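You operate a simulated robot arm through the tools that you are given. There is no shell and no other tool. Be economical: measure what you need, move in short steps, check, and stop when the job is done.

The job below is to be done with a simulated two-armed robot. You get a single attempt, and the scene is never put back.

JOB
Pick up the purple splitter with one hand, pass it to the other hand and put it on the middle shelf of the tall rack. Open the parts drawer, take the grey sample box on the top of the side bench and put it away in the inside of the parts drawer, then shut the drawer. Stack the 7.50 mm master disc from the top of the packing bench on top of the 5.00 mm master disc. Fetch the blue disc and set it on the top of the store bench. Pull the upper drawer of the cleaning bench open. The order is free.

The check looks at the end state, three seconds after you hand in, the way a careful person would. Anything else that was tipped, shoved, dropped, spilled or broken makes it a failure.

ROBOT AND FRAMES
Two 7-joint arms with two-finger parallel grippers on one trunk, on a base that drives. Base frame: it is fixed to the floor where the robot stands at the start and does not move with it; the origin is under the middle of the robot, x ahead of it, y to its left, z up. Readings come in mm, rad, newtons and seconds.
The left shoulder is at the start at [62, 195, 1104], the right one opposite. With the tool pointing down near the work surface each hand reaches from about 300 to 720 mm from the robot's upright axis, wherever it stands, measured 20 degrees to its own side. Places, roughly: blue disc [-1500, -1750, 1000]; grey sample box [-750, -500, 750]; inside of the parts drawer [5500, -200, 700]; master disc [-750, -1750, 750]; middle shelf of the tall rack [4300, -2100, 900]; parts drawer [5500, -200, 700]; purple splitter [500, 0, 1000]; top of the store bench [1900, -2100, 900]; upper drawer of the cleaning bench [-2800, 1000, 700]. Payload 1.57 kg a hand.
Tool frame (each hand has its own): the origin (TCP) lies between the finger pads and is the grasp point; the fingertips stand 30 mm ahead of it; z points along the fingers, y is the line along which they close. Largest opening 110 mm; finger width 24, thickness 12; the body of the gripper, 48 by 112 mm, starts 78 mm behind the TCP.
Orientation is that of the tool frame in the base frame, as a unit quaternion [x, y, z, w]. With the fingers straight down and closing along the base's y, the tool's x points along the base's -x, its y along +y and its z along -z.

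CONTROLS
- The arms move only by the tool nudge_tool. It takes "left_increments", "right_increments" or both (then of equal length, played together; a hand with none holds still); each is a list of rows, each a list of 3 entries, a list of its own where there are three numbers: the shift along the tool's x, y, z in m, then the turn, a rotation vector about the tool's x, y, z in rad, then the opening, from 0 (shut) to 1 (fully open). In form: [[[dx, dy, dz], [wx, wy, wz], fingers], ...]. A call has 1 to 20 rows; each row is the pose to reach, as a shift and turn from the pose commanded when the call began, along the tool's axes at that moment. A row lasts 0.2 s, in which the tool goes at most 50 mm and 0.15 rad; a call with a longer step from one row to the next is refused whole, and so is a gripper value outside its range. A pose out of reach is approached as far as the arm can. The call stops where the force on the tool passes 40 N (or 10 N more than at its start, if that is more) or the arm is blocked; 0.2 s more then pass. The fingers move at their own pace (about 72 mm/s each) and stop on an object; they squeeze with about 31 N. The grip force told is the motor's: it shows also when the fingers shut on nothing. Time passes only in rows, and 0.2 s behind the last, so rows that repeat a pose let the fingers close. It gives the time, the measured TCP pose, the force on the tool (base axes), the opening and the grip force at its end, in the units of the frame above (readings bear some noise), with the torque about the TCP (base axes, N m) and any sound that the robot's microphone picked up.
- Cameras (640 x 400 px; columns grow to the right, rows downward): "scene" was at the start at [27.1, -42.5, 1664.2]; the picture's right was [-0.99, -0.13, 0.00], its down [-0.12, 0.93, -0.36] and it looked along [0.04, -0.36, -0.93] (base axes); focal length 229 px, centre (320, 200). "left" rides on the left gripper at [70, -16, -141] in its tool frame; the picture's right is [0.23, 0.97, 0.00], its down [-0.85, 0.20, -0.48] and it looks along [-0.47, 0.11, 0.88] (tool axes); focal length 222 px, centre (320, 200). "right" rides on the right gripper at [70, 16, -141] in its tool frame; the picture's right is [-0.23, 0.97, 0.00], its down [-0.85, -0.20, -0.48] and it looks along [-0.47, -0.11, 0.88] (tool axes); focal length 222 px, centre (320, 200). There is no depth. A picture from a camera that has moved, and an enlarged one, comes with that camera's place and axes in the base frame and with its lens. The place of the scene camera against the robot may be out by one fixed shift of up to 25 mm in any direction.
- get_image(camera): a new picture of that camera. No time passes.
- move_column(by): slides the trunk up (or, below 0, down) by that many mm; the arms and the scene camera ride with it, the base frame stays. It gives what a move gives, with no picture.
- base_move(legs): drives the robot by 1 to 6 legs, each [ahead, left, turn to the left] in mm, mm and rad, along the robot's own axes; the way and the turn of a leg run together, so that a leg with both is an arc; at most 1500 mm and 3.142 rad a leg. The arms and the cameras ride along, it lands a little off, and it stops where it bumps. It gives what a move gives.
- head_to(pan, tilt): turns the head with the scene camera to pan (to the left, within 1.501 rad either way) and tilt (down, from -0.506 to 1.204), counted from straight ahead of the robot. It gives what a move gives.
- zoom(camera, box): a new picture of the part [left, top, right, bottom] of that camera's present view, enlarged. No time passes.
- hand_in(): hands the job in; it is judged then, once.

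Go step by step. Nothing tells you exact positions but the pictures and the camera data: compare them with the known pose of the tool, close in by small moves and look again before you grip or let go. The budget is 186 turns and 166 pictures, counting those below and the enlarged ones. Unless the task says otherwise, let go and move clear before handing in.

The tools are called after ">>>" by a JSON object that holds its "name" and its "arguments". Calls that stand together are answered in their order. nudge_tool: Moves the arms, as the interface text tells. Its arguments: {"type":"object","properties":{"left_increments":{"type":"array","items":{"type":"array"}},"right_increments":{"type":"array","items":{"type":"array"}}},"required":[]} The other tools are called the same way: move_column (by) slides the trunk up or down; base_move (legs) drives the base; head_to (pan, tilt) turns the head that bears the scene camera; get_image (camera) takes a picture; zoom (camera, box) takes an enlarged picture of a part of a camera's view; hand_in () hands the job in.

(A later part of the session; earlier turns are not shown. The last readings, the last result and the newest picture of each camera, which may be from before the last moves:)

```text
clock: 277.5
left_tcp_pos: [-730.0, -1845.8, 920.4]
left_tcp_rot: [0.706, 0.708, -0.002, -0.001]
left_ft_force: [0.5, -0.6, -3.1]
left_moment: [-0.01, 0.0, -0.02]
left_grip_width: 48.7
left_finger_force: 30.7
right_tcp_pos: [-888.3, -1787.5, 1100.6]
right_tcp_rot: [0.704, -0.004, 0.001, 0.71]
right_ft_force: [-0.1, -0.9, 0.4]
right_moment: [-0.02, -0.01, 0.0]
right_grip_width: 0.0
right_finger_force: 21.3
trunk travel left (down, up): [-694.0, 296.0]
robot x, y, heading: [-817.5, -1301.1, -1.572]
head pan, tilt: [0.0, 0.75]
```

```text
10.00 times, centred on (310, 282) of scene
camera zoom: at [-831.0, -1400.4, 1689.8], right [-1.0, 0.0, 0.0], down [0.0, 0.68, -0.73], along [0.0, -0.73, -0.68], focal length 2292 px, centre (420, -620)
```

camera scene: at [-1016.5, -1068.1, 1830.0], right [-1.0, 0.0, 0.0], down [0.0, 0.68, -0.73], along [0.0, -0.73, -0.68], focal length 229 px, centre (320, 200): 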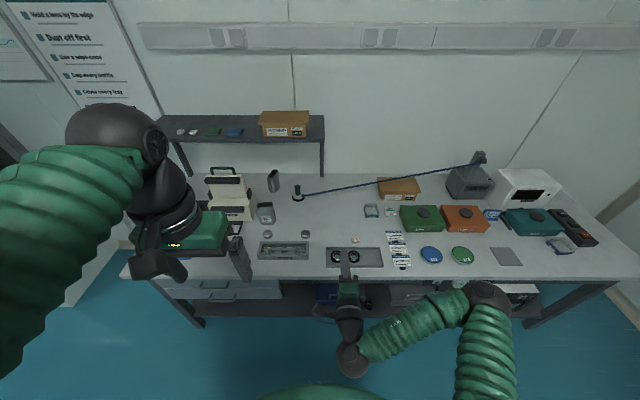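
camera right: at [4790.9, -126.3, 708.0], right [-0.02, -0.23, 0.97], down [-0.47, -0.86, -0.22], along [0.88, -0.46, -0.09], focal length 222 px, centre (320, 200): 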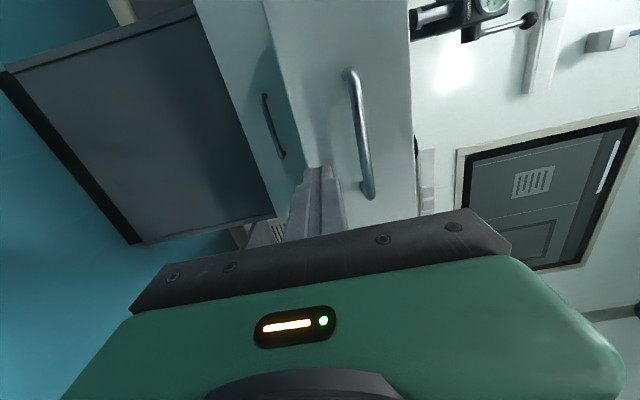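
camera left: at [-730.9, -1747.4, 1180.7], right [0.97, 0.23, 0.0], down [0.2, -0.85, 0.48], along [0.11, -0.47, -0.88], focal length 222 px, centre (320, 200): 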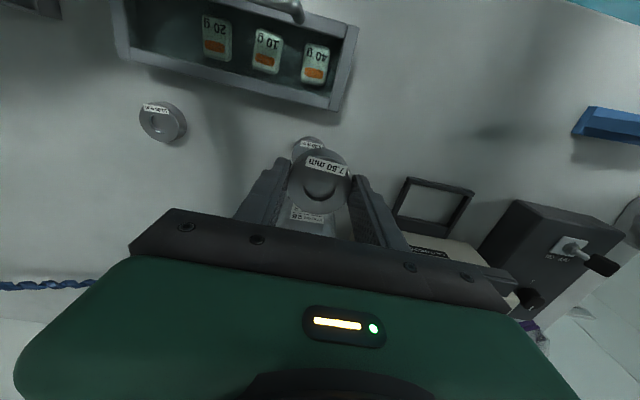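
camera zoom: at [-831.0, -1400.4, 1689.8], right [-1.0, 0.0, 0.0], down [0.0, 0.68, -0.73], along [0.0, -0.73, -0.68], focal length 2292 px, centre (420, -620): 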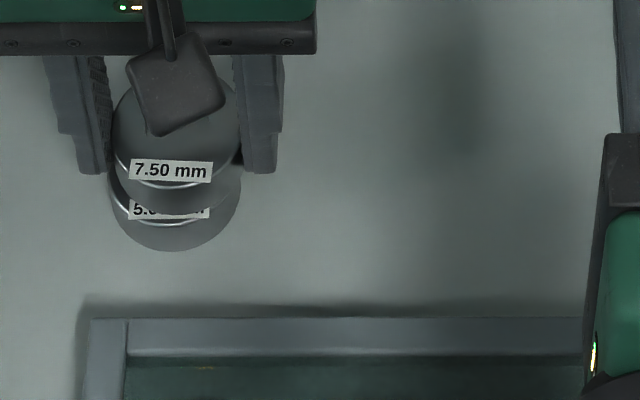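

The base settled a bit: now +4 mm in x is needed. I'll correct, then lower to contact.

>>> {"name": "nudge_tool", "arguments": {"left_increments": [[[0.001, 0.004, 0.0], [0, 0, 0], 0], [[0.001, 0.004, 0.0], [0, 0, 0], 0], [[0.001, 0.004, 0.0], [0, 0, 0], 0]]}}

>>> {"name": "zoom", "arguments": {"camera": "scene", "box": [285, 262, 335, 302]}}

```text
clock: 278.3
left_tcp_pos: [-725.1, -1844.4, 922.1]
left_tcp_rot: [0.706, 0.708, 0.0, 0.001]
left_ft_force: [0.4, -0.4, -2.2]
left_moment: [0.01, -0.01, -0.02]
left_grip_width: 49.0
left_finger_force: 31.4
right_tcp_pos: [-887.7, -1788.8, 1100.7]
right_tcp_rot: [0.704, -0.003, 0.001, 0.71]
right_ft_force: [-0.4, 0.0, -0.2]
right_moment: [-0.02, 0.03, -0.01]
right_grip_width: 0.0
right_finger_force: 21.2
trunk travel left (down, up): [-694.0, 296.0]
robot x, y, heading: [-815.5, -1302.2, -1.568]
head pan, tilt: [0.0, 0.75]
```

```text
10.00 times, centred on (310, 282) of scene
camera zoom: at [-830.7, -1400.3, 1689.8], right [-1.0, 0.0, 0.0], down [0.0, 0.68, -0.73], along [0.0, -0.73, -0.68], focal length 2292 px, centre (420, -620)
```

zoom: 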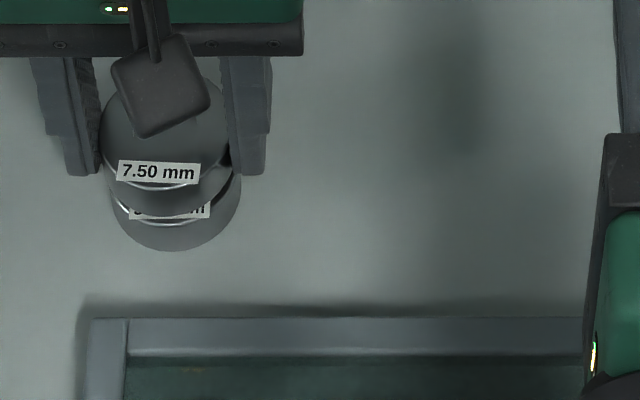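

Aligned in y; 1.7 mm over in x. Correct and lower to contact.

>>> {"name": "nudge_tool", "arguments": {"left_increments": [[[0, -0.002, 0.0], [0, 0, 0], 0], [[0, -0.002, 0.002], [0, 0, 0], 0], [[0, -0.002, 0.003], [0, 0, 0], 0], [[0, -0.002, 0.004], [0, 0, 0], 0], [[0, -0.002, 0.005], [0, 0, 0], 0]]}}

```text
clock: 279.5
left_tcp_pos: [-727.1, -1844.9, 917.4]
left_tcp_rot: [0.706, 0.708, -0.001, -0.001]
left_ft_force: [-0.2, 0.3, -3.4]
left_moment: [-0.01, -0.05, 0.05]
left_grip_width: 48.9
left_finger_force: 30.9
right_tcp_pos: [-887.5, -1788.0, 1101.0]
right_tcp_rot: [0.704, -0.004, 0.0, 0.71]
right_ft_force: [-0.7, -1.0, -0.3]
right_moment: [-0.01, -0.01, -0.01]
right_grip_width: 0.0
right_finger_force: 21.2
trunk travel left (down, up): [-694.0, 296.0]
robot x, y, heading: [-820.0, -1300.3, -1.57]
head pan, tilt: [0.0, 0.75]
```

>>> {"name": "nudge_tool", "arguments": {"left_increments": [[[0, 0, 0.001], [0, 0, 0], 0], [[0, 0, 0.002], [0, 0, 0], 0], [[0, 0, 0.003], [0, 0, 0], 0]]}}

>>> {"name": "zoom", "arguments": {"camera": "scene", "box": [285, 262, 335, 302]}}

```text
clock: 280.3
left_tcp_pos: [-725.4, -1843.8, 913.5]
left_tcp_rot: [0.707, 0.707, -0.001, 0.0]
left_ft_force: [0.3, 0.4, -3.5]
left_moment: [0.02, -0.01, -0.05]
left_grip_width: 49.1
left_finger_force: 30.9
right_tcp_pos: [-887.5, -1787.9, 1101.5]
right_tcp_rot: [0.704, -0.004, 0.001, 0.71]
right_ft_force: [0.2, -0.4, 0.3]
right_moment: [0.02, 0.01, 0.03]
right_grip_width: 0.0
right_finger_force: 21.1
trunk travel left (down, up): [-694.0, 296.0]
robot x, y, heading: [-820.6, -1298.7, -1.576]
head pan, tilt: [0.0, 0.75]
```

```text
10.00 times, centred on (310, 282) of scene
camera zoom: at [-830.7, -1400.3, 1689.8], right [-1.0, 0.0, 0.0], down [0.0, 0.68, -0.73], along [0.0, -0.73, -0.68], focal length 2292 px, centre (420, -620)
```

zoom: 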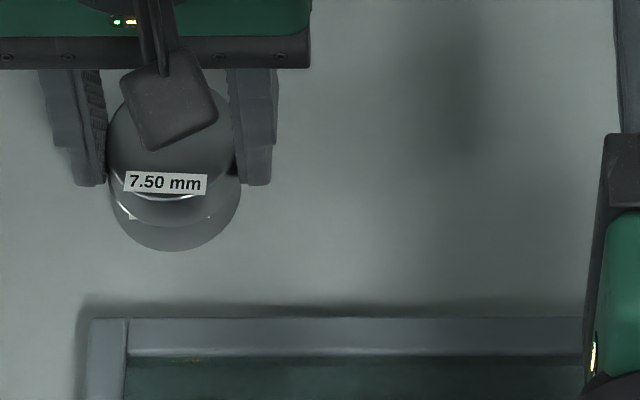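

Aligned but not touching yet (discs are thinner than I thought). Continue down gently.

>>> {"name": "nudge_tool", "arguments": {"left_increments": [[[0, 0, 0.0015], [0, 0, 0], 0], [[0, 0, 0.003], [0, 0, 0], 0], [[0, 0, 0.0045], [0, 0, 0], 0], [[0, 0, 0.006], [0, 0, 0], 0]]}}

>>> {"name": "nudge_tool", "arguments": {"left_increments": [[[0, 0, 0.001], [0, 0, 0], 0], [[0, 0, 0.002], [0, 0, 0], 0]]}}

```text
clock: 281.3
left_tcp_pos: [-726.4, -1843.5, 911.2]
left_tcp_rot: [0.707, 0.708, -0.003, 0.002]
left_ft_force: [2.4, 0.7, 19.2]
left_moment: [0.35, -0.13, 0.04]
left_grip_width: 49.1
left_finger_force: 31.5
right_tcp_pos: [-889.1, -1785.5, 1101.4]
right_tcp_rot: [0.704, -0.003, 0.001, 0.71]
right_ft_force: [0.0, -0.7, 0.1]
right_moment: [-0.02, 0.01, -0.02]
right_grip_width: 0.0
right_finger_force: 21.3
trunk travel left (down, up): [-694.0, 296.0]
robot x, y, heading: [-817.2, -1301.9, -1.576]
head pan, tilt: [0.0, 0.75]
```

```text
clock: 281.9
left_tcp_pos: [-725.1, -1845.4, 910.6]
left_tcp_rot: [0.707, 0.708, -0.004, 0.003]
left_ft_force: [4.1, -3.9, 36.8]
left_moment: [0.07, -0.6, -0.03]
left_grip_width: 48.9
left_finger_force: 31.0
right_tcp_pos: [-888.3, -1784.6, 1102.4]
right_tcp_rot: [0.704, -0.003, 0.001, 0.71]
right_ft_force: [0.2, -0.8, -0.5]
right_moment: [0.0, -0.04, 0.02]
right_grip_width: 0.0
right_finger_force: 21.8
trunk travel left (down, up): [-694.0, 296.0]
robot x, y, heading: [-815.2, -1296.6, -1.576]
head pan, tilt: [0.0, 0.75]
```

Firm contact. Ease the pressure, release, and rise straight up.

>>> {"name": "nudge_tool", "arguments": {"left_increments": [[[0, 0, -0.004], [0, 0, 0], 0], [[0, 0, -0.004], [0, 0, 0], 0.6], [[0, 0, -0.004], [0, 0, 0], 0.75], [[0, 0, -0.004], [0, 0, 0], 0.75], [[0, 0, -0.03], [0, 0, 0], 0.75], [[0, 0, -0.07], [0, 0, 0], 0.75], [[0, 0, -0.11], [0, 0, 0], 0.75], [[0, 0, -0.15], [0, 0, 0], 0.75], [[0, 0, -0.19], [0, 0, 0], 0.75]]}}

>>> {"name": "zoom", "arguments": {"camera": "scene", "box": [275, 252, 345, 302]}}

```text
clock: 283.9
left_tcp_pos: [-727.3, -1840.3, 1098.1]
left_tcp_rot: [0.707, 0.707, -0.002, 0.0]
left_ft_force: [-0.4, 1.0, 0.8]
left_moment: [0.01, 0.01, -0.02]
left_grip_width: 82.6
left_finger_force: 0.1
right_tcp_pos: [-888.6, -1787.2, 1101.6]
right_tcp_rot: [0.705, -0.004, 0.001, 0.71]
right_ft_force: [0.6, 1.0, -0.7]
right_moment: [-0.03, 0.02, 0.0]
right_grip_width: 0.2
right_finger_force: 21.6
trunk travel left (down, up): [-694.0, 296.0]
robot x, y, heading: [-822.9, -1296.3, -1.568]
head pan, tilt: [0.0, 0.75]
```

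```text
8.00 times, centred on (310, 277) of scene
camera zoom: at [-830.9, -1398.2, 1689.9], right [-1.0, 0.0, 0.0], down [0.0, 0.68, -0.73], along [0.0, -0.73, -0.68], focal length 1834 px, centre (400, -416)
```

zoom: 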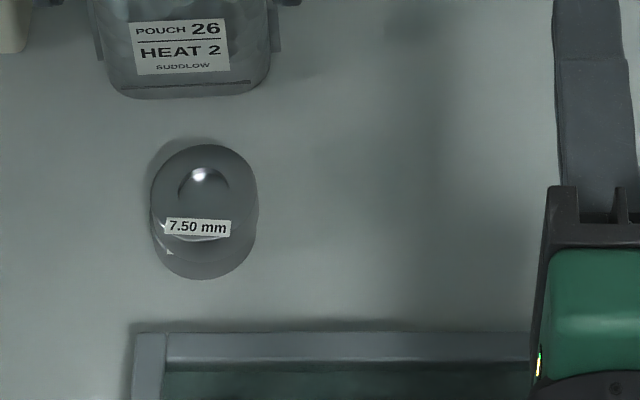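

The 7.50 mm disc sits squarely on the 5.00 mm disc. Next the blue disc near (-1561,-1700): back off slightly and strafe right to bring the left hand over it.

>>> {"name": "base_move", "arguments": {"legs": [[-140, 0, 0], [0, -834, 0]]}}

>>> {"name": "get_image", "arguments": {"camera": "left"}}

```text
clock: 289.3
left_tcp_pos: [-1563.2, -1698.8, 1097.5]
left_tcp_rot: [0.71, 0.704, -0.003, -0.001]
left_ft_force: [-0.5, -0.2, -0.1]
left_moment: [0.0, 0.02, -0.01]
left_grip_width: 82.7
left_finger_force: 0.2
right_tcp_pos: [-1724.8, -1641.0, 1100.2]
right_tcp_rot: [0.705, -0.006, -0.005, 0.709]
right_ft_force: [0.2, 1.1, 0.2]
right_moment: [0.02, 0.01, -0.03]
right_grip_width: 0.0
right_finger_force: 21.3
trunk travel left (down, up): [-694.0, 296.0]
robot x, y, heading: [-1652.8, -1152.6, -1.582]
head pan, tilt: [0.0, 0.75]
```

```text
20 pictures are left
camera left: at [-1577.9, -1628.0, 1238.3], right [0.98, 0.22, -0.01], down [0.19, -0.86, 0.48], along [0.1, -0.47, -0.88], focal length 222 px, centre (320, 200)
```

left: 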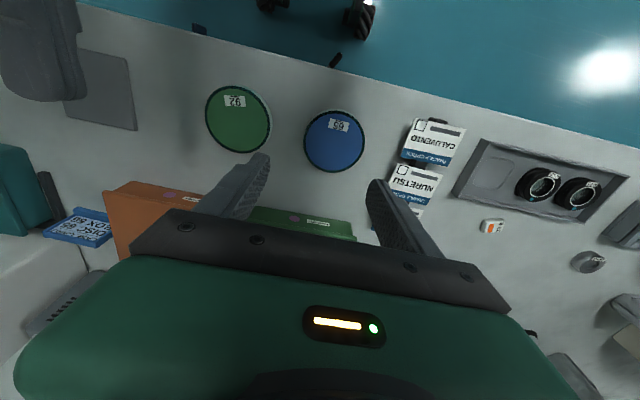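

The blue disc is at about (-1536,-1711), ~102 mm wide – just within the 110 mm opening, so centring must be good. I'll move over and down part-way with full opening.

>>> {"name": "nudge_tool", "arguments": {"left_increments": [[[-0.006, 0.014, 0.03], [0, 0, 0], 1], [[-0.012, 0.028, 0.07], [0, 0, 0], 1], [[-0.012, 0.028, 0.11], [0, 0, 0], 1], [[-0.012, 0.028, 0.145], [0, 0, 0], 1], [[-0.012, 0.028, 0.145], [0, 0, 0], 1]]}}

>>> {"name": "zoom", "arguments": {"camera": "left", "box": [180, 60, 460, 230]}}

```text
clock: 290.5
left_tcp_pos: [-1540.2, -1711.3, 950.5]
left_tcp_rot: [0.71, 0.704, -0.002, 0.001]
left_ft_force: [0.6, 0.7, -0.8]
left_moment: [-0.03, -0.01, -0.01]
left_grip_width: 110.0
left_finger_force: 0.0
right_tcp_pos: [-1729.9, -1640.8, 1100.2]
right_tcp_rot: [0.704, -0.007, -0.003, 0.711]
right_ft_force: [-0.6, -0.4, -0.1]
right_moment: [-0.01, 0.0, -0.01]
right_grip_width: 0.4
right_finger_force: 21.5
trunk travel left (down, up): [-694.0, 296.0]
robot x, y, heading: [-1649.6, -1149.5, -1.586]
head pan, tilt: [0.0, 0.75]
```

```text
2.29 times, centred on (320, 145) of left
camera zoom: at [-1555.2, -1639.0, 1092.7], right [0.98, 0.22, 0.0], down [0.19, -0.85, 0.48], along [0.1, -0.47, -0.88], focal length 508 px, centre (320, 326)
```

zoom: 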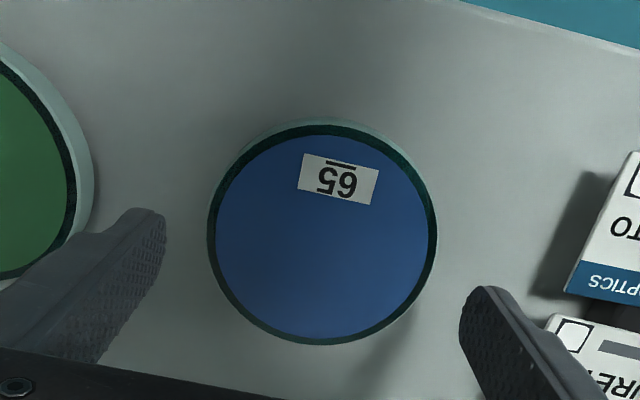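

Centre agrees with the tool within 2 mm (disc ≈100 mm). Descend to just above the disc and verify once more.

>>> {"name": "nudge_tool", "arguments": {"left_increments": [[[0.002, 0.0005, 0.02], [0, 0, 0], 1], [[0.002, 0.0005, 0.035], [0, 0, 0], 1], [[0.002, 0.0005, 0.035], [0, 0, 0], 1]]}}

>>> {"name": "zoom", "arguments": {"camera": "left", "box": [180, 60, 460, 230]}}

```text
clock: 291.3
left_tcp_pos: [-1540.2, -1707.4, 919.0]
left_tcp_rot: [0.71, 0.704, -0.002, 0.001]
left_ft_force: [0.1, 0.0, -0.4]
left_moment: [0.0, 0.0, 0.03]
left_grip_width: 110.0
left_finger_force: 0.0
right_tcp_pos: [-1728.5, -1640.2, 1101.8]
right_tcp_rot: [0.704, -0.007, -0.003, 0.71]
right_ft_force: [-0.6, -0.4, -1.0]
right_moment: [-0.02, 0.01, -0.01]
right_grip_width: 0.0
right_finger_force: 22.1
trunk travel left (down, up): [-694.0, 296.0]
robot x, y, heading: [-1654.4, -1153.4, -1.583]
head pan, tilt: [0.0, 0.75]
```

```text
2.29 times, centred on (320, 145) of left
camera zoom: at [-1553.6, -1637.2, 1059.0], right [0.98, 0.22, 0.0], down [0.19, -0.85, 0.48], along [0.1, -0.47, -0.88], focal length 508 px, centre (320, 326)
```

zoom: 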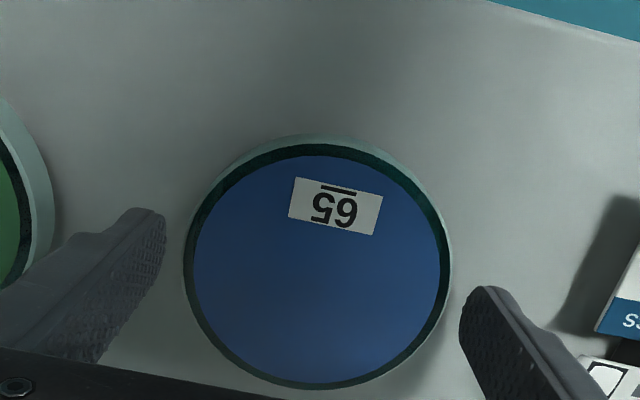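

Well centred in x; 4 mm forward needed. Descend around the disc in steps to just above the bench.

>>> {"name": "nudge_tool", "arguments": {"left_increments": [[[-0.004, 0.001, 0.0], [0, 0, 0], 1], [[-0.004, 0.001, 0.01], [0, 0, 0], 1], [[-0.004, 0.001, 0.02], [0, 0, 0], 1], [[-0.004, 0.001, 0.028], [0, 0, 0], 1], [[-0.004, 0.001, 0.034], [0, 0, 0], 1]]}}

>>> {"name": "zoom", "arguments": {"camera": "left", "box": [180, 60, 460, 230]}}

```text
clock: 292.5
left_tcp_pos: [-1537.8, -1711.9, 890.4]
left_tcp_rot: [0.71, 0.704, -0.005, 0.005]
left_ft_force: [2.3, 1.5, 36.6]
left_moment: [0.43, -1.75, 0.0]
left_grip_width: 109.7
left_finger_force: 0.0
right_tcp_pos: [-1727.9, -1636.6, 1104.2]
right_tcp_rot: [0.702, -0.007, -0.003, 0.712]
right_ft_force: [-0.2, -0.7, -0.5]
right_moment: [0.0, 0.0, 0.0]
right_grip_width: 0.0
right_finger_force: 20.9
trunk travel left (down, up): [-694.0, 296.0]
robot x, y, heading: [-1655.4, -1153.7, -1.584]
head pan, tilt: [0.0, 0.75]
```

```text
2.29 times, centred on (320, 145) of left
camera zoom: at [-1553.0, -1639.3, 1030.3], right [0.98, 0.22, 0.0], down [0.19, -0.85, 0.49], along [0.1, -0.48, -0.87], focal length 508 px, centre (320, 326)
```

zoom: 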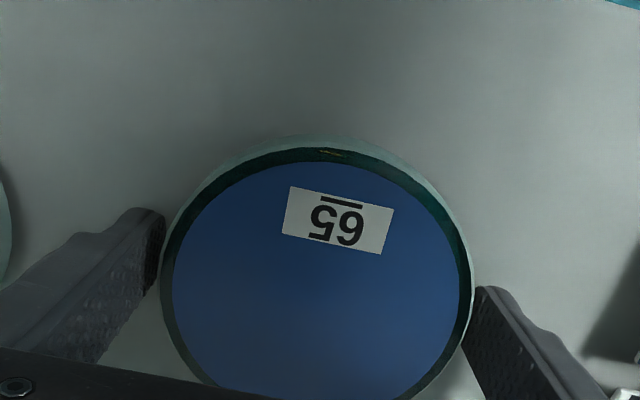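

The +x fingertip seems to be on the disc's rim. I'll rise 10 mm, shift 3 mm toward +x and try again.

>>> {"name": "nudge_tool", "arguments": {"left_increments": [[[0, 0, -0.012], [0, 0, 0], 1], [[0, 0.003, -0.012], [0, 0, 0], 1], [[0, 0.003, -0.004], [0, 0, 0], 1], [[0, 0.003, 0.002], [0, 0, 0], 1], [[0, 0.003, 0.005], [0, 0, 0], 1]]}}

```text
clock: 293.6
left_tcp_pos: [-1533.7, -1710.8, 889.8]
left_tcp_rot: [0.71, 0.704, -0.005, 0.005]
left_ft_force: [1.6, 19.5, 36.9]
left_moment: [0.99, -0.69, 0.17]
left_grip_width: 109.8
left_finger_force: 0.0
right_tcp_pos: [-1730.0, -1635.5, 1104.9]
right_tcp_rot: [0.702, -0.007, -0.003, 0.712]
right_ft_force: [1.1, 0.4, -0.7]
right_moment: [-0.01, 0.04, -0.03]
right_grip_width: 0.4
right_finger_force: 21.5
trunk travel left (down, up): [-694.0, 296.0]
robot x, y, heading: [-1650.9, -1156.0, -1.584]
head pan, tilt: [0.0, 0.75]
stopped in row 5 (left hand): the force on the tool passed its limit at 54 N (the readings are from after the stop); the commanded pose is now the measured one
```

The contact is now nearly even on both fingers – the tips have reached the bench itself (z≈859). I'll raise 2.5 mm, close on the disc, and lift slightly.

>>> {"name": "nudge_tool", "arguments": {"left_increments": [[[0, -0.001, -0.004], [0, 0, 0], 1], [[0, -0.001, -0.004], [0, 0, 0], 0.8], [[0, -0.001, -0.004], [0, 0, 0], 0.3], [[0, -0.001, -0.004], [0, 0, 0], 0], [[0, -0.001, -0.004], [0, 0, 0], 0], [[0, -0.001, -0.012], [0, 0, 0], 0], [[0, -0.001, -0.03], [0, 0, 0], 0]]}}

>>> {"name": "zoom", "arguments": {"camera": "left", "box": [140, 40, 500, 240]}}

```text
clock: 295.2
left_tcp_pos: [-1537.0, -1714.0, 914.2]
left_tcp_rot: [0.71, 0.704, -0.005, 0.004]
left_ft_force: [0.4, -0.2, -3.1]
left_moment: [0.0, -0.03, -0.03]
left_grip_width: 99.0
left_finger_force: 30.8
right_tcp_pos: [-1728.3, -1639.9, 1101.8]
right_tcp_rot: [0.704, -0.007, -0.002, 0.71]
right_ft_force: [-0.6, -0.2, 0.2]
right_moment: [0.0, 0.03, 0.01]
right_grip_width: 0.3
right_finger_force: 20.8
trunk travel left (down, up): [-694.0, 296.0]
robot x, y, heading: [-1652.0, -1151.2, -1.588]
head pan, tilt: [0.0, 0.75]
```

```text
1.78 times, centred on (320, 140) of left
camera zoom: at [-1550.7, -1642.9, 1055.4], right [0.98, 0.22, 0.0], down [0.19, -0.85, 0.49], along [0.1, -0.48, -0.87], focal length 395 px, centre (320, 307)
```

zoom: 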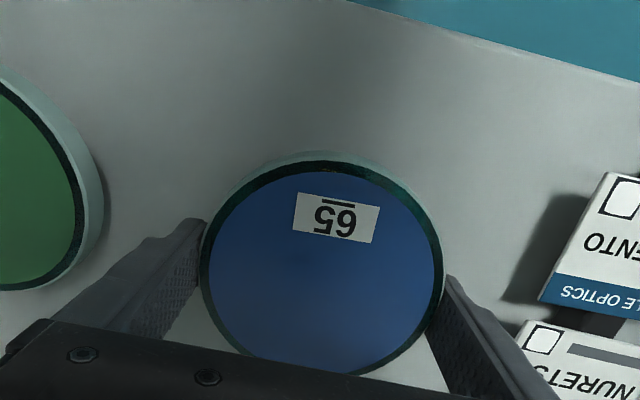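

Blue disc gripped (99 mm, 3.1 N). I'll lift it, back away and strafe along to the store bench around x=1900.

>>> {"name": "nudge_tool", "arguments": {"left_increments": [[[0, 0, -0.04], [0, 0, 0], 0], [[0, 0, -0.08], [0, 0, 0], 0], [[0, 0, -0.12], [0, 0, 0], 0], [[0, 0, -0.16], [0, 0, 0], 0]]}}

>>> {"name": "base_move", "arguments": {"legs": [[-150, 0, 0.015], [0, 1150, 0], [0, 1150, 0], [0, 1150, 0]]}}

>>> {"name": "get_image", "arguments": {"camera": "scene"}}

```text
clock: 296.2
left_tcp_pos: [-1535.0, -1712.0, 1075.6]
left_tcp_rot: [0.71, 0.704, -0.005, 0.004]
left_ft_force: [-0.1, 0.8, -2.1]
left_moment: [-0.02, 0.02, -0.03]
left_grip_width: 99.3
left_finger_force: 30.7
right_tcp_pos: [-1728.3, -1639.2, 1102.6]
right_tcp_rot: [0.704, -0.007, -0.004, 0.71]
right_ft_force: [0.5, 0.0, -0.1]
right_moment: [-0.01, 0.02, -0.01]
right_grip_width: 0.0
right_finger_force: 21.3
trunk travel left (down, up): [-694.0, 296.0]
robot x, y, heading: [-1652.6, -1152.2, -1.586]
head pan, tilt: [0.0, 0.75]
```

```text
clock: 314.1
left_tcp_pos: [1957.8, -1493.7, 1074.6]
left_tcp_rot: [0.701, 0.713, -0.004, 0.004]
left_ft_force: [-1.1, 0.3, -2.9]
left_moment: [-0.05, 0.01, -0.01]
left_grip_width: 99.2
left_finger_force: 30.7
right_tcp_pos: [1762.5, -1426.1, 1100.6]
right_tcp_rot: [0.704, 0.001, 0.005, 0.71]
right_ft_force: [-0.2, 0.6, -0.1]
right_moment: [-0.02, 0.02, -0.03]
right_grip_width: 0.0
right_finger_force: 20.8
trunk travel left (down, up): [-694.0, 296.0]
robot x, y, heading: [1832.5, -935.9, -1.557]
head pan, tilt: [0.0, 0.75]
```

```text
15 pictures are left
camera scene: at [1814.8, -1039.0, 1689.8], right [-1.0, -0.01, 0.0], down [-0.01, 0.68, -0.73], along [0.01, -0.73, -0.68], focal length 229 px, centre (320, 200)
```

scene: 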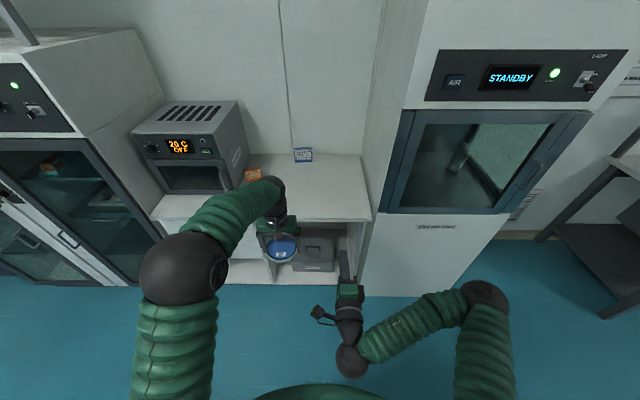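

The store bench top is ahead with a clear area around (1880,-1850). I'll strafe right a little and drive forward so the disc hangs above it.

>>> {"name": "base_move", "arguments": {"legs": [[0, -75, -0.012], [350, 0, 0]]}}

>>> {"name": "get_image", "arguments": {"camera": "left"}}

>>> {"name": "get_image", "arguments": {"camera": "scene"}}

```text
clock: 317.0
left_tcp_pos: [1873.2, -1837.8, 1075.4]
left_tcp_rot: [0.708, 0.707, -0.006, 0.004]
left_ft_force: [0.1, -0.3, -1.8]
left_moment: [0.01, -0.02, -0.04]
left_grip_width: 99.2
left_finger_force: 30.4
right_tcp_pos: [1680.0, -1766.1, 1102.4]
right_tcp_rot: [0.703, -0.005, -0.001, 0.711]
right_ft_force: [-0.3, -0.2, 1.2]
right_moment: [0.0, 0.03, 0.03]
right_grip_width: 0.1
right_finger_force: 20.8
trunk travel left (down, up): [-694.0, 296.0]
robot x, y, heading: [1753.9, -1280.3, -1.574]
head pan, tilt: [0.0, 0.75]
```

```text
14 pictures are left
camera left: at [1858.2, -1765.1, 1216.3], right [0.97, 0.22, -0.01], down [0.2, -0.85, 0.49], along [0.1, -0.48, -0.87], focal length 222 px, centre (320, 200)
```

left: 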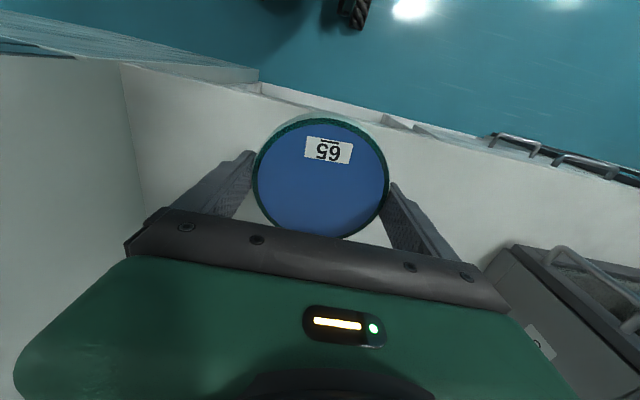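

```text
13 pictures are left
camera scene: at [1746.2, -1380.5, 1690.0], right [-1.0, 0.01, 0.0], down [0.0, 0.68, -0.73], along [-0.01, -0.73, -0.68], focal length 229 px, centre (320, 200)
```

scene: 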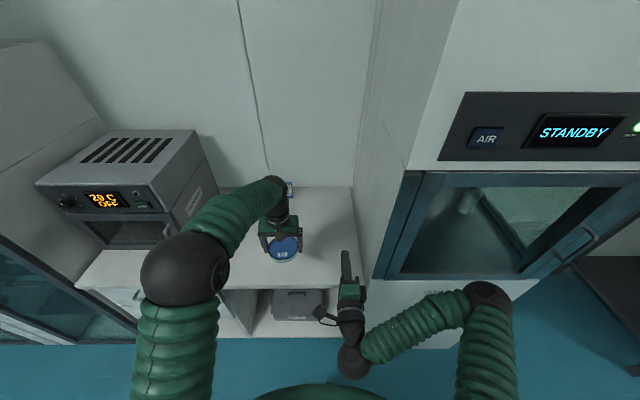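

The disc would overhang the bench's front edge (y≈-1800), so I'll go 110 mm further in, then lower most of the way.

>>> {"name": "base_move", "arguments": {"legs": [[110, 0, 0]]}}

>>> {"name": "nudge_tool", "arguments": {"left_increments": [[[0, 0, 0.03], [0, 0, 0], 0], [[0, 0, 0.06], [0, 0, 0], 0], [[0, 0, 0.09], [0, 0, 0], 0], [[0, 0, 0.11], [0, 0, 0], 0], [[0, 0, 0.12], [0, 0, 0], 0]]}}

>>> {"name": "get_image", "arguments": {"camera": "left"}}

```text
clock: 318.2
left_tcp_pos: [1866.8, -1944.2, 1078.0]
left_tcp_rot: [0.708, 0.706, -0.005, 0.006]
left_ft_force: [0.6, 0.3, -2.7]
left_moment: [0.02, 0.03, 0.0]
left_grip_width: 99.3
left_finger_force: 30.8
right_tcp_pos: [1672.0, -1872.8, 1103.5]
right_tcp_rot: [0.703, -0.006, 0.001, 0.711]
right_ft_force: [-1.0, 0.9, 0.4]
right_moment: [-0.02, -0.02, -0.03]
right_grip_width: 0.0
right_finger_force: 21.4
trunk travel left (down, up): [-694.0, 296.0]
robot x, y, heading: [1748.7, -1391.6, -1.577]
head pan, tilt: [0.0, 0.75]
```

```text
clock: 319.4
left_tcp_pos: [1870.6, -1947.2, 955.6]
left_tcp_rot: [0.708, 0.706, -0.007, 0.006]
left_ft_force: [-0.4, 0.1, -1.8]
left_moment: [-0.01, 0.02, 0.0]
left_grip_width: 99.0
left_finger_force: 30.7
right_tcp_pos: [1679.1, -1875.4, 1103.1]
right_tcp_rot: [0.703, -0.004, 0.0, 0.711]
right_ft_force: [0.2, -0.1, -0.9]
right_moment: [0.02, -0.01, -0.03]
right_grip_width: 0.0
right_finger_force: 21.7
trunk travel left (down, up): [-694.0, 296.0]
robot x, y, heading: [1754.0, -1386.0, -1.574]
head pan, tilt: [0.0, 0.75]
```

```text
12 pictures are left
camera left: at [1855.9, -1874.8, 1096.1], right [0.97, 0.23, -0.01], down [0.2, -0.85, 0.49], along [0.11, -0.48, -0.87], focal length 222 px, centre (320, 200)
```

left: 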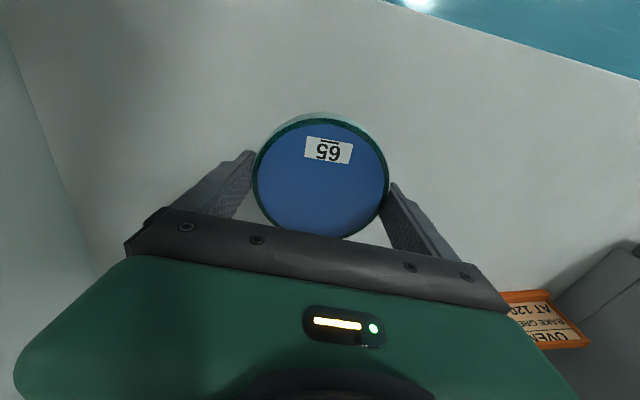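

Clear bench below. Lower in 4 mm, then 2 mm steps until contact.

>>> {"name": "nudge_tool", "arguments": {"left_increments": [[[0, 0, 0.006], [0, 0, 0], 0], [[0, 0, 0.012], [0, 0, 0], 0], [[0, 0, 0.018], [0, 0, 0], 0], [[0, 0, 0.024], [0, 0, 0], 0], [[0, 0, 0.028], [0, 0, 0], 0], [[0, 0, 0.031], [0, 0, 0], 0], [[0, 0, 0.034], [0, 0, 0], 0], [[0, 0, 0.037], [0, 0, 0], 0], [[0, 0, 0.04], [0, 0, 0], 0], [[0, 0, 0.043], [0, 0, 0], 0], [[0, 0, 0.046], [0, 0, 0], 0], [[0, 0, 0.049], [0, 0, 0], 0]]}}

```text
clock: 322.0
left_tcp_pos: [1869.9, -1948.6, 906.3]
left_tcp_rot: [0.708, 0.706, -0.006, 0.005]
left_ft_force: [0.6, -0.1, -2.1]
left_moment: [0.0, -0.01, 0.0]
left_grip_width: 99.1
left_finger_force: 31.2
right_tcp_pos: [1676.4, -1873.6, 1102.2]
right_tcp_rot: [0.704, -0.005, -0.001, 0.71]
right_ft_force: [-0.1, 0.5, -0.1]
right_moment: [-0.02, -0.04, -0.01]
right_grip_width: 0.0
right_finger_force: 21.3
trunk travel left (down, up): [-694.0, 296.0]
robot x, y, heading: [1752.0, -1391.7, -1.576]
head pan, tilt: [0.0, 0.75]
```

>>> {"name": "nudge_tool", "arguments": {"left_increments": [[[0, 0, 0.003], [0, 0, 0], 0], [[0, 0, 0.006], [0, 0, 0], 0], [[0, 0, 0.009], [0, 0, 0], 0], [[0, 0, 0.011], [0, 0, 0], 0], [[0, 0, 0.013], [0, 0, 0], 0], [[0, 0, 0.015], [0, 0, 0], 0], [[0, 0, 0.017], [0, 0, 0], 0], [[0, 0, 0.019], [0, 0, 0], 0], [[0, 0, 0.021], [0, 0, 0], 0], [[0, 0, 0.023], [0, 0, 0], 0]]}}

```text
clock: 324.2
left_tcp_pos: [1870.7, -1947.2, 890.2]
left_tcp_rot: [0.708, 0.706, -0.01, 0.01]
left_ft_force: [2.8, -2.3, 42.7]
left_moment: [0.42, -0.22, -0.16]
left_grip_width: 99.1
left_finger_force: 30.4
right_tcp_pos: [1675.0, -1869.7, 1105.5]
right_tcp_rot: [0.701, -0.006, 0.0, 0.713]
right_ft_force: [0.6, -0.7, 0.4]
right_moment: [-0.01, 0.03, -0.06]
right_grip_width: 0.0
right_finger_force: 21.1
trunk travel left (down, up): [-694.0, 296.0]
robot x, y, heading: [1751.6, -1388.6, -1.575]
head pan, tilt: [0.0, 0.75]
```

Contact. Ease off, open fully, and rise straight.

>>> {"name": "nudge_tool", "arguments": {"left_increments": [[[0, 0, -0.006], [0, 0, 0], 0], [[0, 0, -0.006], [0, 0, 0], 1], [[0, 0, -0.006], [0, 0, 0], 1], [[0, 0, -0.006], [0, 0, 0], 1], [[0, 0, -0.02], [0, 0, 0], 1], [[0, 0, -0.04], [0, 0, 0], 1], [[0, 0, -0.08], [0, 0, 0], 1], [[0, 0, -0.12], [0, 0, 0], 1], [[0, 0, -0.16], [0, 0, 0], 1]]}}

>>> {"name": "get_image", "arguments": {"camera": "left"}}

```text
clock: 326.2
left_tcp_pos: [1868.2, -1942.3, 1045.8]
left_tcp_rot: [0.708, 0.706, -0.007, 0.006]
left_ft_force: [-0.1, 0.2, 0.7]
left_moment: [-0.01, 0.02, 0.02]
left_grip_width: 110.1
left_finger_force: 0.0
right_tcp_pos: [1676.4, -1873.5, 1103.4]
right_tcp_rot: [0.703, -0.005, 0.0, 0.711]
right_ft_force: [0.4, 1.1, 0.2]
right_moment: [0.04, 0.02, 0.03]
right_grip_width: 0.1
right_finger_force: 21.4
trunk travel left (down, up): [-694.0, 296.0]
robot x, y, heading: [1754.1, -1387.8, -1.572]
head pan, tilt: [0.0, 0.75]
```

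```text
11 pictures are left
camera left: at [1853.2, -1870.3, 1185.6], right [0.97, 0.23, 0.0], down [0.2, -0.85, 0.49], along [0.11, -0.48, -0.87], focal length 222 px, centre (320, 200)
```

left: 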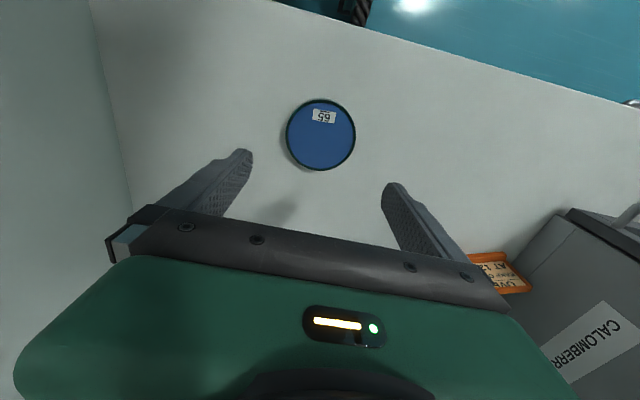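

The blue disc lies well on the store bench top. Last job: the cleaning bench's upper drawer. I'll back out, turn to face -x and drive down the aisle.

>>> {"name": "base_move", "arguments": {"legs": [[-400, 0, 0], [0, 0, -1.57], [1300, 0, 0], [1300, 0, 0]]}}

```text
clock: 344.9
left_tcp_pos: [-1402.7, -1003.3, 1046.0]
left_tcp_rot: [1.0, -0.012, -0.009, 0.0]
left_ft_force: [0.3, -0.5, -0.8]
left_moment: [-0.03, 0.02, -0.06]
left_grip_width: 110.0
left_finger_force: 0.1
right_tcp_pos: [-1327.9, -813.5, 1103.0]
right_tcp_rot: [-0.488, 0.505, 0.508, -0.498]
right_ft_force: [0.6, -0.4, -1.1]
right_moment: [0.02, 0.0, -0.01]
right_grip_width: 0.0
right_finger_force: 21.2
trunk travel left (down, up): [-694.0, 296.0]
robot x, y, heading: [-848.0, -898.1, 3.114]
head pan, tilt: [0.0, 0.75]
```

>>> {"name": "base_move", "arguments": {"legs": [[0, 80, 0.027], [1240, 0, 0], [0, -980, 0], [0, -960, 0]]}}

>>> {"name": "get_image", "arguments": {"camera": "scene"}}

```text
clock: 353.2
left_tcp_pos: [-2627.8, -952.8, 1049.1]
left_tcp_rot: [1.0, 0.005, -0.011, 0.005]
left_ft_force: [0.1, 0.5, -0.5]
left_moment: [-0.03, 0.02, 0.01]
left_grip_width: 110.0
left_finger_force: 0.1
right_tcp_pos: [-2561.5, -752.0, 1105.8]
right_tcp_rot: [0.491, -0.499, -0.504, 0.506]
right_ft_force: [0.5, 0.0, 0.4]
right_moment: [0.04, 0.0, 0.04]
right_grip_width: 0.0
right_finger_force: 21.2
trunk travel left (down, up): [-694.0, 296.0]
robot x, y, heading: [-2079.5, -829.0, -3.141]
head pan, tilt: [0.0, 0.75]
stopped in leg 3: the force on the tool passed its limit at 62 N (the readings are from after the stop); the commanded pose is now the measured one
```

```text
10 pictures are left
camera scene: at [-2209.5, -816.8, 1690.1], right [0.0, 1.0, 0.0], down [0.68, 0.0, -0.73], along [-0.73, 0.0, -0.68], focal length 229 px, centre (320, 200)
```

scene: 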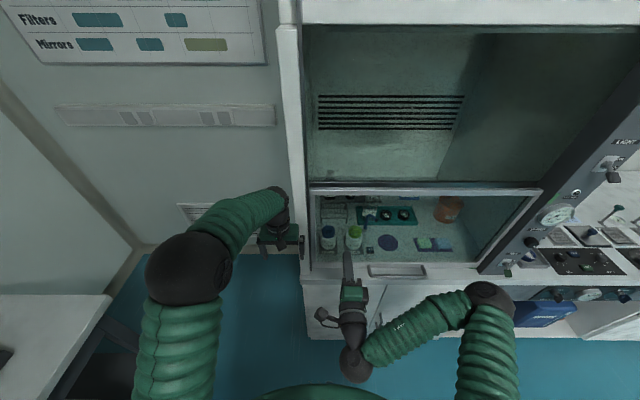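

The left gripper touched the hood's side post (fixed). I'll retract the left hand, back off 60 mm and then continue the strafe.

>>> {"name": "nudge_tool", "arguments": {"left_increments": [[[0.045, 0.0, 0], [0, 0, 0], 1], [[0.09, 0.0, 0], [0, 0, 0], 1], [[0.135, 0, 0], [0, 0, 0], 1], [[0.18, 0, 0], [0, 0, 0], 1], [[0.22, 0, 0], [0, 0, 0], 1]]}}

>>> {"name": "base_move", "arguments": {"legs": [[-60, 0, 0], [0, -900, 0], [0, -920, 0]]}}

>>> {"name": "get_image", "arguments": {"camera": "scene"}}

```text
clock: 354.4
left_tcp_pos: [-2409.1, -956.7, 1044.9]
left_tcp_rot: [1.0, 0.008, -0.01, 0.004]
left_ft_force: [0.5, -0.2, 0.5]
left_moment: [0.03, 0.03, -0.01]
left_grip_width: 110.0
left_finger_force: 0.0
right_tcp_pos: [-2558.6, -758.9, 1106.0]
right_tcp_rot: [0.494, -0.497, -0.502, 0.507]
right_ft_force: [-0.3, -0.4, 0.4]
right_moment: [0.03, 0.0, -0.01]
right_grip_width: 0.1
right_finger_force: 21.1
trunk travel left (down, up): [-694.0, 296.0]
robot x, y, heading: [-2081.0, -829.4, -3.144]
head pan, tilt: [0.0, 0.75]
```

```text
clock: 364.2
left_tcp_pos: [-2348.5, 880.9, 1044.5]
left_tcp_rot: [1.0, 0.006, -0.009, 0.003]
left_ft_force: [0.6, -0.6, -0.1]
left_moment: [0.02, 0.0, 0.02]
left_grip_width: 110.1
left_finger_force: 0.0
right_tcp_pos: [-2497.8, 1078.9, 1104.4]
right_tcp_rot: [0.495, -0.498, -0.502, 0.506]
right_ft_force: [0.6, -0.9, -0.1]
right_moment: [0.03, -0.04, 0.02]
right_grip_width: 0.0
right_finger_force: 21.1
trunk travel left (down, up): [-694.0, 296.0]
robot x, y, heading: [-2018.9, 1008.1, 3.14]
head pan, tilt: [0.0, 0.75]
```

```text
9 pictures are left
camera scene: at [-2147.3, 1021.3, 1689.9], right [0.0, 1.0, 0.0], down [0.68, 0.0, -0.73], along [-0.73, 0.0, -0.68], focal length 229 px, centre (320, 200)
```

scene: 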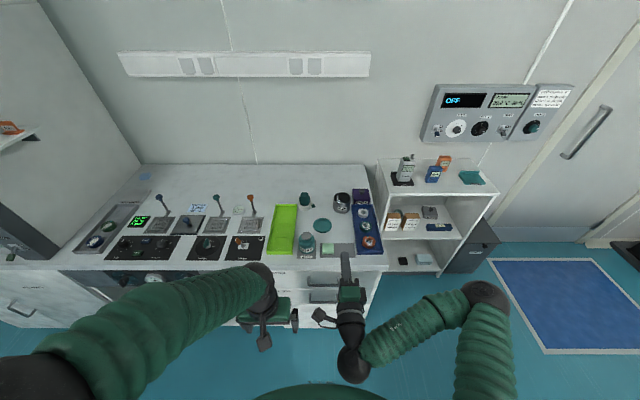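

The two drawers are right ahead. I'll lower the trunk to handle height, open the right fingers and look with the right wrist camera.

>>> {"name": "move_column", "arguments": {"by": -385}}

>>> {"name": "nudge_tool", "arguments": {"right_increments": [[[0, 0, 0], [0, 0, 0], 0.6], [[0, 0, 0], [0, 0, 0], 0.6], [[0, 0, 0], [0, 0, 0], 0.6]]}}

>>> {"name": "get_image", "arguments": {"camera": "right"}}

```text
clock: 367.9
left_tcp_pos: [-2345.8, 882.4, 660.5]
left_tcp_rot: [1.0, 0.006, -0.01, 0.005]
left_ft_force: [0.6, 0.2, 0.1]
left_moment: [0.02, -0.02, -0.02]
left_grip_width: 110.2
left_finger_force: 0.1
right_tcp_pos: [-2497.7, 1079.5, 720.1]
right_tcp_rot: [0.494, -0.499, -0.501, 0.506]
right_ft_force: [0.4, 0.4, -0.3]
right_moment: [0.0, 0.0, 0.04]
right_grip_width: 0.1
right_finger_force: 21.2
trunk travel left (down, up): [-309.0, 681.0]
robot x, y, heading: [-2019.2, 1008.3, 3.142]
head pan, tilt: [0.0, 0.75]
```

```text
clock: 368.7
left_tcp_pos: [-2345.7, 881.9, 661.1]
left_tcp_rot: [1.0, 0.006, -0.01, 0.005]
left_ft_force: [0.2, -0.1, 0.7]
left_moment: [0.0, -0.01, -0.02]
left_grip_width: 109.9
left_finger_force: 0.0
right_tcp_pos: [-2497.1, 1081.2, 720.4]
right_tcp_rot: [0.494, -0.497, -0.502, 0.506]
right_ft_force: [0.1, -0.7, -0.5]
right_moment: [0.01, -0.02, -0.01]
right_grip_width: 66.4
right_finger_force: 0.0
trunk travel left (down, up): [-309.0, 681.0]
robot x, y, heading: [-2018.2, 1008.3, 3.146]
head pan, tilt: [0.0, 0.75]
```

```text
8 pictures are left
camera right: at [-2355.3, 1011.7, 735.1], right [0.02, 0.24, 0.97], down [0.48, 0.85, -0.22], along [-0.88, 0.47, -0.1], focal length 222 px, centre (320, 200)
```

right: 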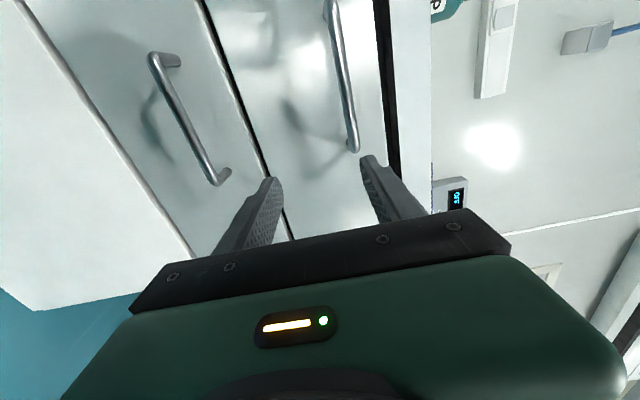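

The upper handle is at about y≈1025, z≈764, x≈-2650. I'll raise 42 mm, shift left 56 mm and drive 100 mm closer, then re-check.

>>> {"name": "move_column", "arguments": {"by": 42}}

>>> {"name": "base_move", "arguments": {"legs": [[0, 54, 0], [85, 0, 0]]}}

>>> {"name": "get_image", "arguments": {"camera": "right"}}

```text
clock: 369.6
left_tcp_pos: [-2347.2, 881.3, 702.2]
left_tcp_rot: [1.0, 0.006, -0.009, 0.005]
left_ft_force: [-0.7, 0.0, 0.2]
left_moment: [0.04, 0.02, -0.06]
left_grip_width: 109.9
left_finger_force: 0.0
right_tcp_pos: [-2497.9, 1081.0, 762.4]
right_tcp_rot: [0.494, -0.498, -0.502, 0.506]
right_ft_force: [-0.4, 0.4, 0.0]
right_moment: [0.01, -0.02, 0.0]
right_grip_width: 66.1
right_finger_force: 0.0
trunk travel left (down, up): [-351.0, 639.0]
robot x, y, heading: [-2019.7, 1010.1, 3.138]
head pan, tilt: [0.0, 0.75]
```

```text
clock: 371.2
left_tcp_pos: [-2432.1, 836.2, 703.0]
left_tcp_rot: [1.0, 0.005, -0.009, 0.008]
left_ft_force: [-1.5, 0.4, -0.5]
left_moment: [-0.04, -0.03, 0.02]
left_grip_width: 110.1
left_finger_force: 0.0
right_tcp_pos: [-2583.3, 1034.5, 760.9]
right_tcp_rot: [0.493, -0.501, -0.498, 0.508]
right_ft_force: [-0.9, -0.1, -0.2]
right_moment: [-0.02, 0.02, 0.09]
right_grip_width: 66.0
right_finger_force: 0.2
trunk travel left (down, up): [-351.0, 639.0]
robot x, y, heading: [-2102.4, 954.7, 3.143]
head pan, tilt: [0.0, 0.75]
```

```text
7 pictures are left
camera right: at [-2441.3, 964.7, 776.6], right [0.01, 0.24, 0.97], down [0.47, 0.85, -0.22], along [-0.88, 0.46, -0.1], focal length 222 px, centre (320, 200)
```

right: 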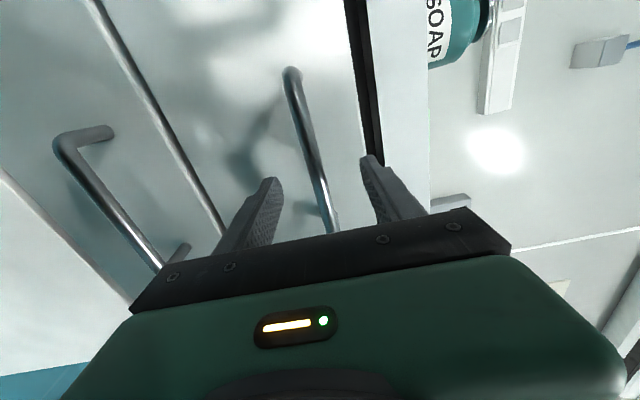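

The bar is at x≈-2643, z≈760, between the fingers. Forward 52 mm, then close.

>>> {"name": "base_move", "arguments": {"legs": [[53, 0, 0]]}}

>>> {"name": "nudge_tool", "arguments": {"right_increments": [[[0, 0, 0], [0, 0, 0], 0.3], [[0, 0, 0], [0, 0, 0], 0], [[0, 0, 0], [0, 0, 0], 0], [[0, 0, 0], [0, 0, 0], 0], [[0, 0, 0], [0, 0, 0], 0]]}}

```text
clock: 372.1
left_tcp_pos: [-2461.5, 826.8, 703.4]
left_tcp_rot: [1.0, 0.005, -0.012, 0.004]
left_ft_force: [0.6, 1.6, -0.1]
left_moment: [0.01, 0.02, 0.02]
left_grip_width: 110.0
left_finger_force: 0.0
right_tcp_pos: [-2608.1, 1024.1, 760.8]
right_tcp_rot: [0.497, -0.499, -0.499, 0.506]
right_ft_force: [29.9, -10.5, 9.6]
right_moment: [-0.09, -0.71, 0.01]
right_grip_width: 57.8
right_finger_force: 0.1
trunk travel left (down, up): [-351.0, 639.0]
robot x, y, heading: [-2135.0, 952.7, 3.143]
head pan, tilt: [0.0, 0.75]
stopped in leg 1: the force on the tool passed its limit at 418 N (the readings are from after the stop); the commanded pose is now the measured one
```

```text
clock: 372.4
left_tcp_pos: [-2461.4, 826.9, 702.4]
left_tcp_rot: [1.0, 0.005, -0.011, 0.005]
left_ft_force: [-0.2, 0.3, 0.4]
left_moment: [-0.02, 0.06, -0.04]
left_grip_width: 109.7
left_finger_force: 0.0
right_tcp_pos: [-2608.1, 1024.2, 757.9]
right_tcp_rot: [0.5, -0.5, -0.498, 0.502]
right_ft_force: [23.8, -4.2, 1.1]
right_moment: [0.23, 0.25, -0.16]
right_grip_width: 36.7
right_finger_force: 2.3
trunk travel left (down, up): [-351.0, 639.0]
robot x, y, heading: [-2136.5, 957.0, 3.145]
head pan, tilt: [0.0, 0.75]
stopped in row 1 (right hand): the force on the tool passed its limit at 82 N (the readings are from after the stop); the commanded pose is now the measured one
```

The upper finger hit the bench-top edge (opening too wide). I'll back 30 mm, narrow the opening and look.

>>> {"name": "base_move", "arguments": {"legs": [[-35, 0, 0]]}}

>>> {"name": "nudge_tool", "arguments": {"right_increments": [[[0, 0, 0], [0, 0, 0], 0.34], [[0, 0, 0], [0, 0, 0], 0.34], [[0, 0, 0], [0, 0, 0], 0.34]]}}

>>> {"name": "get_image", "arguments": {"camera": "right"}}

```text
clock: 373.3
left_tcp_pos: [-2426.7, 827.9, 703.0]
left_tcp_rot: [1.0, 0.005, -0.01, 0.004]
left_ft_force: [-0.1, -0.1, 1.2]
left_moment: [0.02, 0.01, 0.01]
left_grip_width: 110.0
left_finger_force: 0.1
right_tcp_pos: [-2574.4, 1026.2, 755.9]
right_tcp_rot: [-0.498, 0.502, 0.499, -0.501]
right_ft_force: [0.9, 0.6, -0.1]
right_moment: [-0.02, -0.02, -0.01]
right_grip_width: 32.9
right_finger_force: 0.0
trunk travel left (down, up): [-351.0, 639.0]
robot x, y, heading: [-2099.6, 954.6, 3.143]
head pan, tilt: [0.0, 0.75]
```

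```text
clock: 374.1
left_tcp_pos: [-2428.6, 828.0, 701.5]
left_tcp_rot: [1.0, 0.004, -0.011, 0.004]
left_ft_force: [-0.1, 0.6, -0.3]
left_moment: [0.05, -0.02, -0.03]
left_grip_width: 110.1
left_finger_force: 0.1
right_tcp_pos: [-2576.3, 1027.2, 757.2]
right_tcp_rot: [-0.498, 0.502, 0.5, -0.499]
right_ft_force: [0.4, -0.7, -0.1]
right_moment: [0.01, 0.0, 0.0]
right_grip_width: 37.4
right_finger_force: 0.1
trunk travel left (down, up): [-351.0, 639.0]
robot x, y, heading: [-2098.8, 953.3, 3.147]
head pan, tilt: [0.0, 0.75]
```

```text
6 pictures are left
camera right: at [-2435.0, 956.2, 772.9], right [0.0, 0.23, 0.97], down [0.48, 0.85, -0.2], along [-0.88, 0.47, -0.11], focal length 222 px, centre (320, 200)
```

right: 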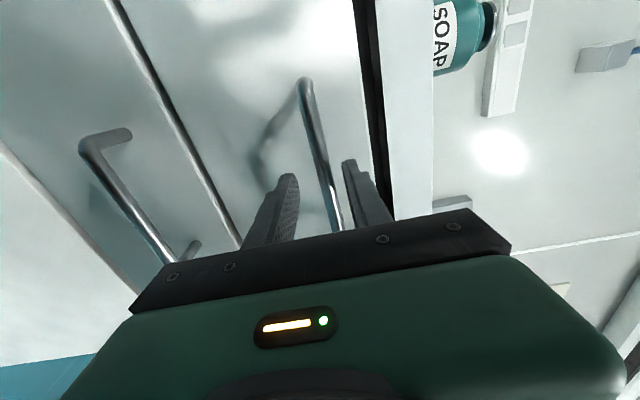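

The bar is centred between the narrowed fingers, clear of the bench edge. Forward again and close.

>>> {"name": "base_move", "arguments": {"legs": [[58, 0, 0]]}}

>>> {"name": "nudge_tool", "arguments": {"right_increments": [[[0, 0, 0], [0, 0, 0], 0.1], [[0, 0, 0], [0, 0, 0], 0], [[0, 0, 0], [0, 0, 0], 0], [[0, 0, 0], [0, 0, 0], 0]]}}

```text
clock: 375.0
left_tcp_pos: [-2463.9, 828.1, 703.7]
left_tcp_rot: [1.0, 0.004, -0.012, 0.004]
left_ft_force: [0.2, -1.4, 0.2]
left_moment: [-0.03, 0.03, 0.04]
left_grip_width: 110.0
left_finger_force: 0.1
right_tcp_pos: [-2607.8, 1025.9, 755.8]
right_tcp_rot: [-0.498, 0.501, 0.5, -0.5]
right_ft_force: [32.7, -0.1, 5.6]
right_moment: [0.11, -0.33, 0.36]
right_grip_width: 36.7
right_finger_force: 0.0
trunk travel left (down, up): [-351.0, 639.0]
robot x, y, heading: [-2136.1, 956.2, 3.137]
head pan, tilt: [0.0, 0.75]
stopped in leg 1: the force on the tool passed its limit at 304 N (the readings are from after the stop); the commanded pose is now the measured one
```

```text
clock: 376.0
left_tcp_pos: [-2463.5, 828.4, 704.6]
left_tcp_rot: [1.0, 0.004, -0.013, 0.004]
left_ft_force: [1.2, 0.1, 0.2]
left_moment: [0.02, 0.04, 0.01]
left_grip_width: 110.1
left_finger_force: 0.1
right_tcp_pos: [-2608.7, 1026.9, 755.9]
right_tcp_rot: [-0.497, 0.501, 0.501, -0.5]
right_ft_force: [37.9, 2.0, 7.7]
right_moment: [0.49, -1.93, 0.55]
right_grip_width: 20.9
right_finger_force: 31.0
trunk travel left (down, up): [-351.0, 639.0]
robot x, y, heading: [-2137.0, 956.4, 3.141]
head pan, tilt: [0.0, 0.75]
```

The fingertips reached the drawer face, so the bar is right between the pads; the grip closed on something at 31 N. I'll try pulling back and look.

>>> {"name": "base_move", "arguments": {"legs": [[-60, 0, 0]]}}

>>> {"name": "get_image", "arguments": {"camera": "right"}}

```text
clock: 376.8
left_tcp_pos: [-2451.4, 826.7, 701.3]
left_tcp_rot: [1.0, 0.005, -0.01, 0.004]
left_ft_force: [-0.1, 0.9, -0.4]
left_moment: [-0.03, 0.04, 0.0]
left_grip_width: 109.8
left_finger_force: 0.1
right_tcp_pos: [-2600.3, 1026.1, 760.3]
right_tcp_rot: [-0.49, 0.5, 0.505, -0.505]
right_ft_force: [-2.4, -1.4, -6.7]
right_moment: [0.81, 0.01, 0.49]
right_grip_width: 11.8
right_finger_force: 29.0
trunk travel left (down, up): [-351.0, 639.0]
robot x, y, heading: [-2127.4, 954.4, 3.141]
head pan, tilt: [0.0, 0.75]
stopped in leg 1: the force on the tool passed its limit at 52 N (the readings are from after the stop); the commanded pose is now the measured one
```

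```text
5 pictures are left
camera right: at [-2458.0, 955.1, 775.6], right [0.02, 0.24, 0.97], down [0.48, 0.85, -0.22], along [-0.88, 0.47, -0.1], focal length 222 px, centre (320, 200)
```

right: 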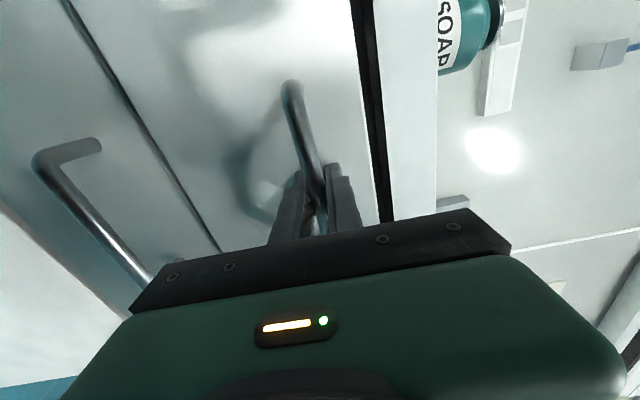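

Now the bar is properly gripped (11.8 mm); the stop was from the leftover preload. Pull again.

>>> {"name": "base_move", "arguments": {"legs": [[-220, 0, 0]]}}

```text
clock: 378.5
left_tcp_pos: [-2231.4, 827.5, 702.1]
left_tcp_rot: [1.0, 0.005, -0.01, 0.004]
left_ft_force: [0.0, 0.2, 0.1]
left_moment: [0.0, 0.04, 0.04]
left_grip_width: 110.4
left_finger_force: 0.1
right_tcp_pos: [-2378.1, 1024.3, 761.4]
right_tcp_rot: [0.49, -0.5, -0.504, 0.506]
right_ft_force: [-0.7, -1.3, -23.0]
right_moment: [0.69, 0.15, 0.63]
right_grip_width: 11.9
right_finger_force: 28.5
trunk travel left (down, up): [-351.0, 639.0]
robot x, y, heading: [-1903.0, 952.8, -3.143]
head pan, tilt: [0.0, 0.75]
```

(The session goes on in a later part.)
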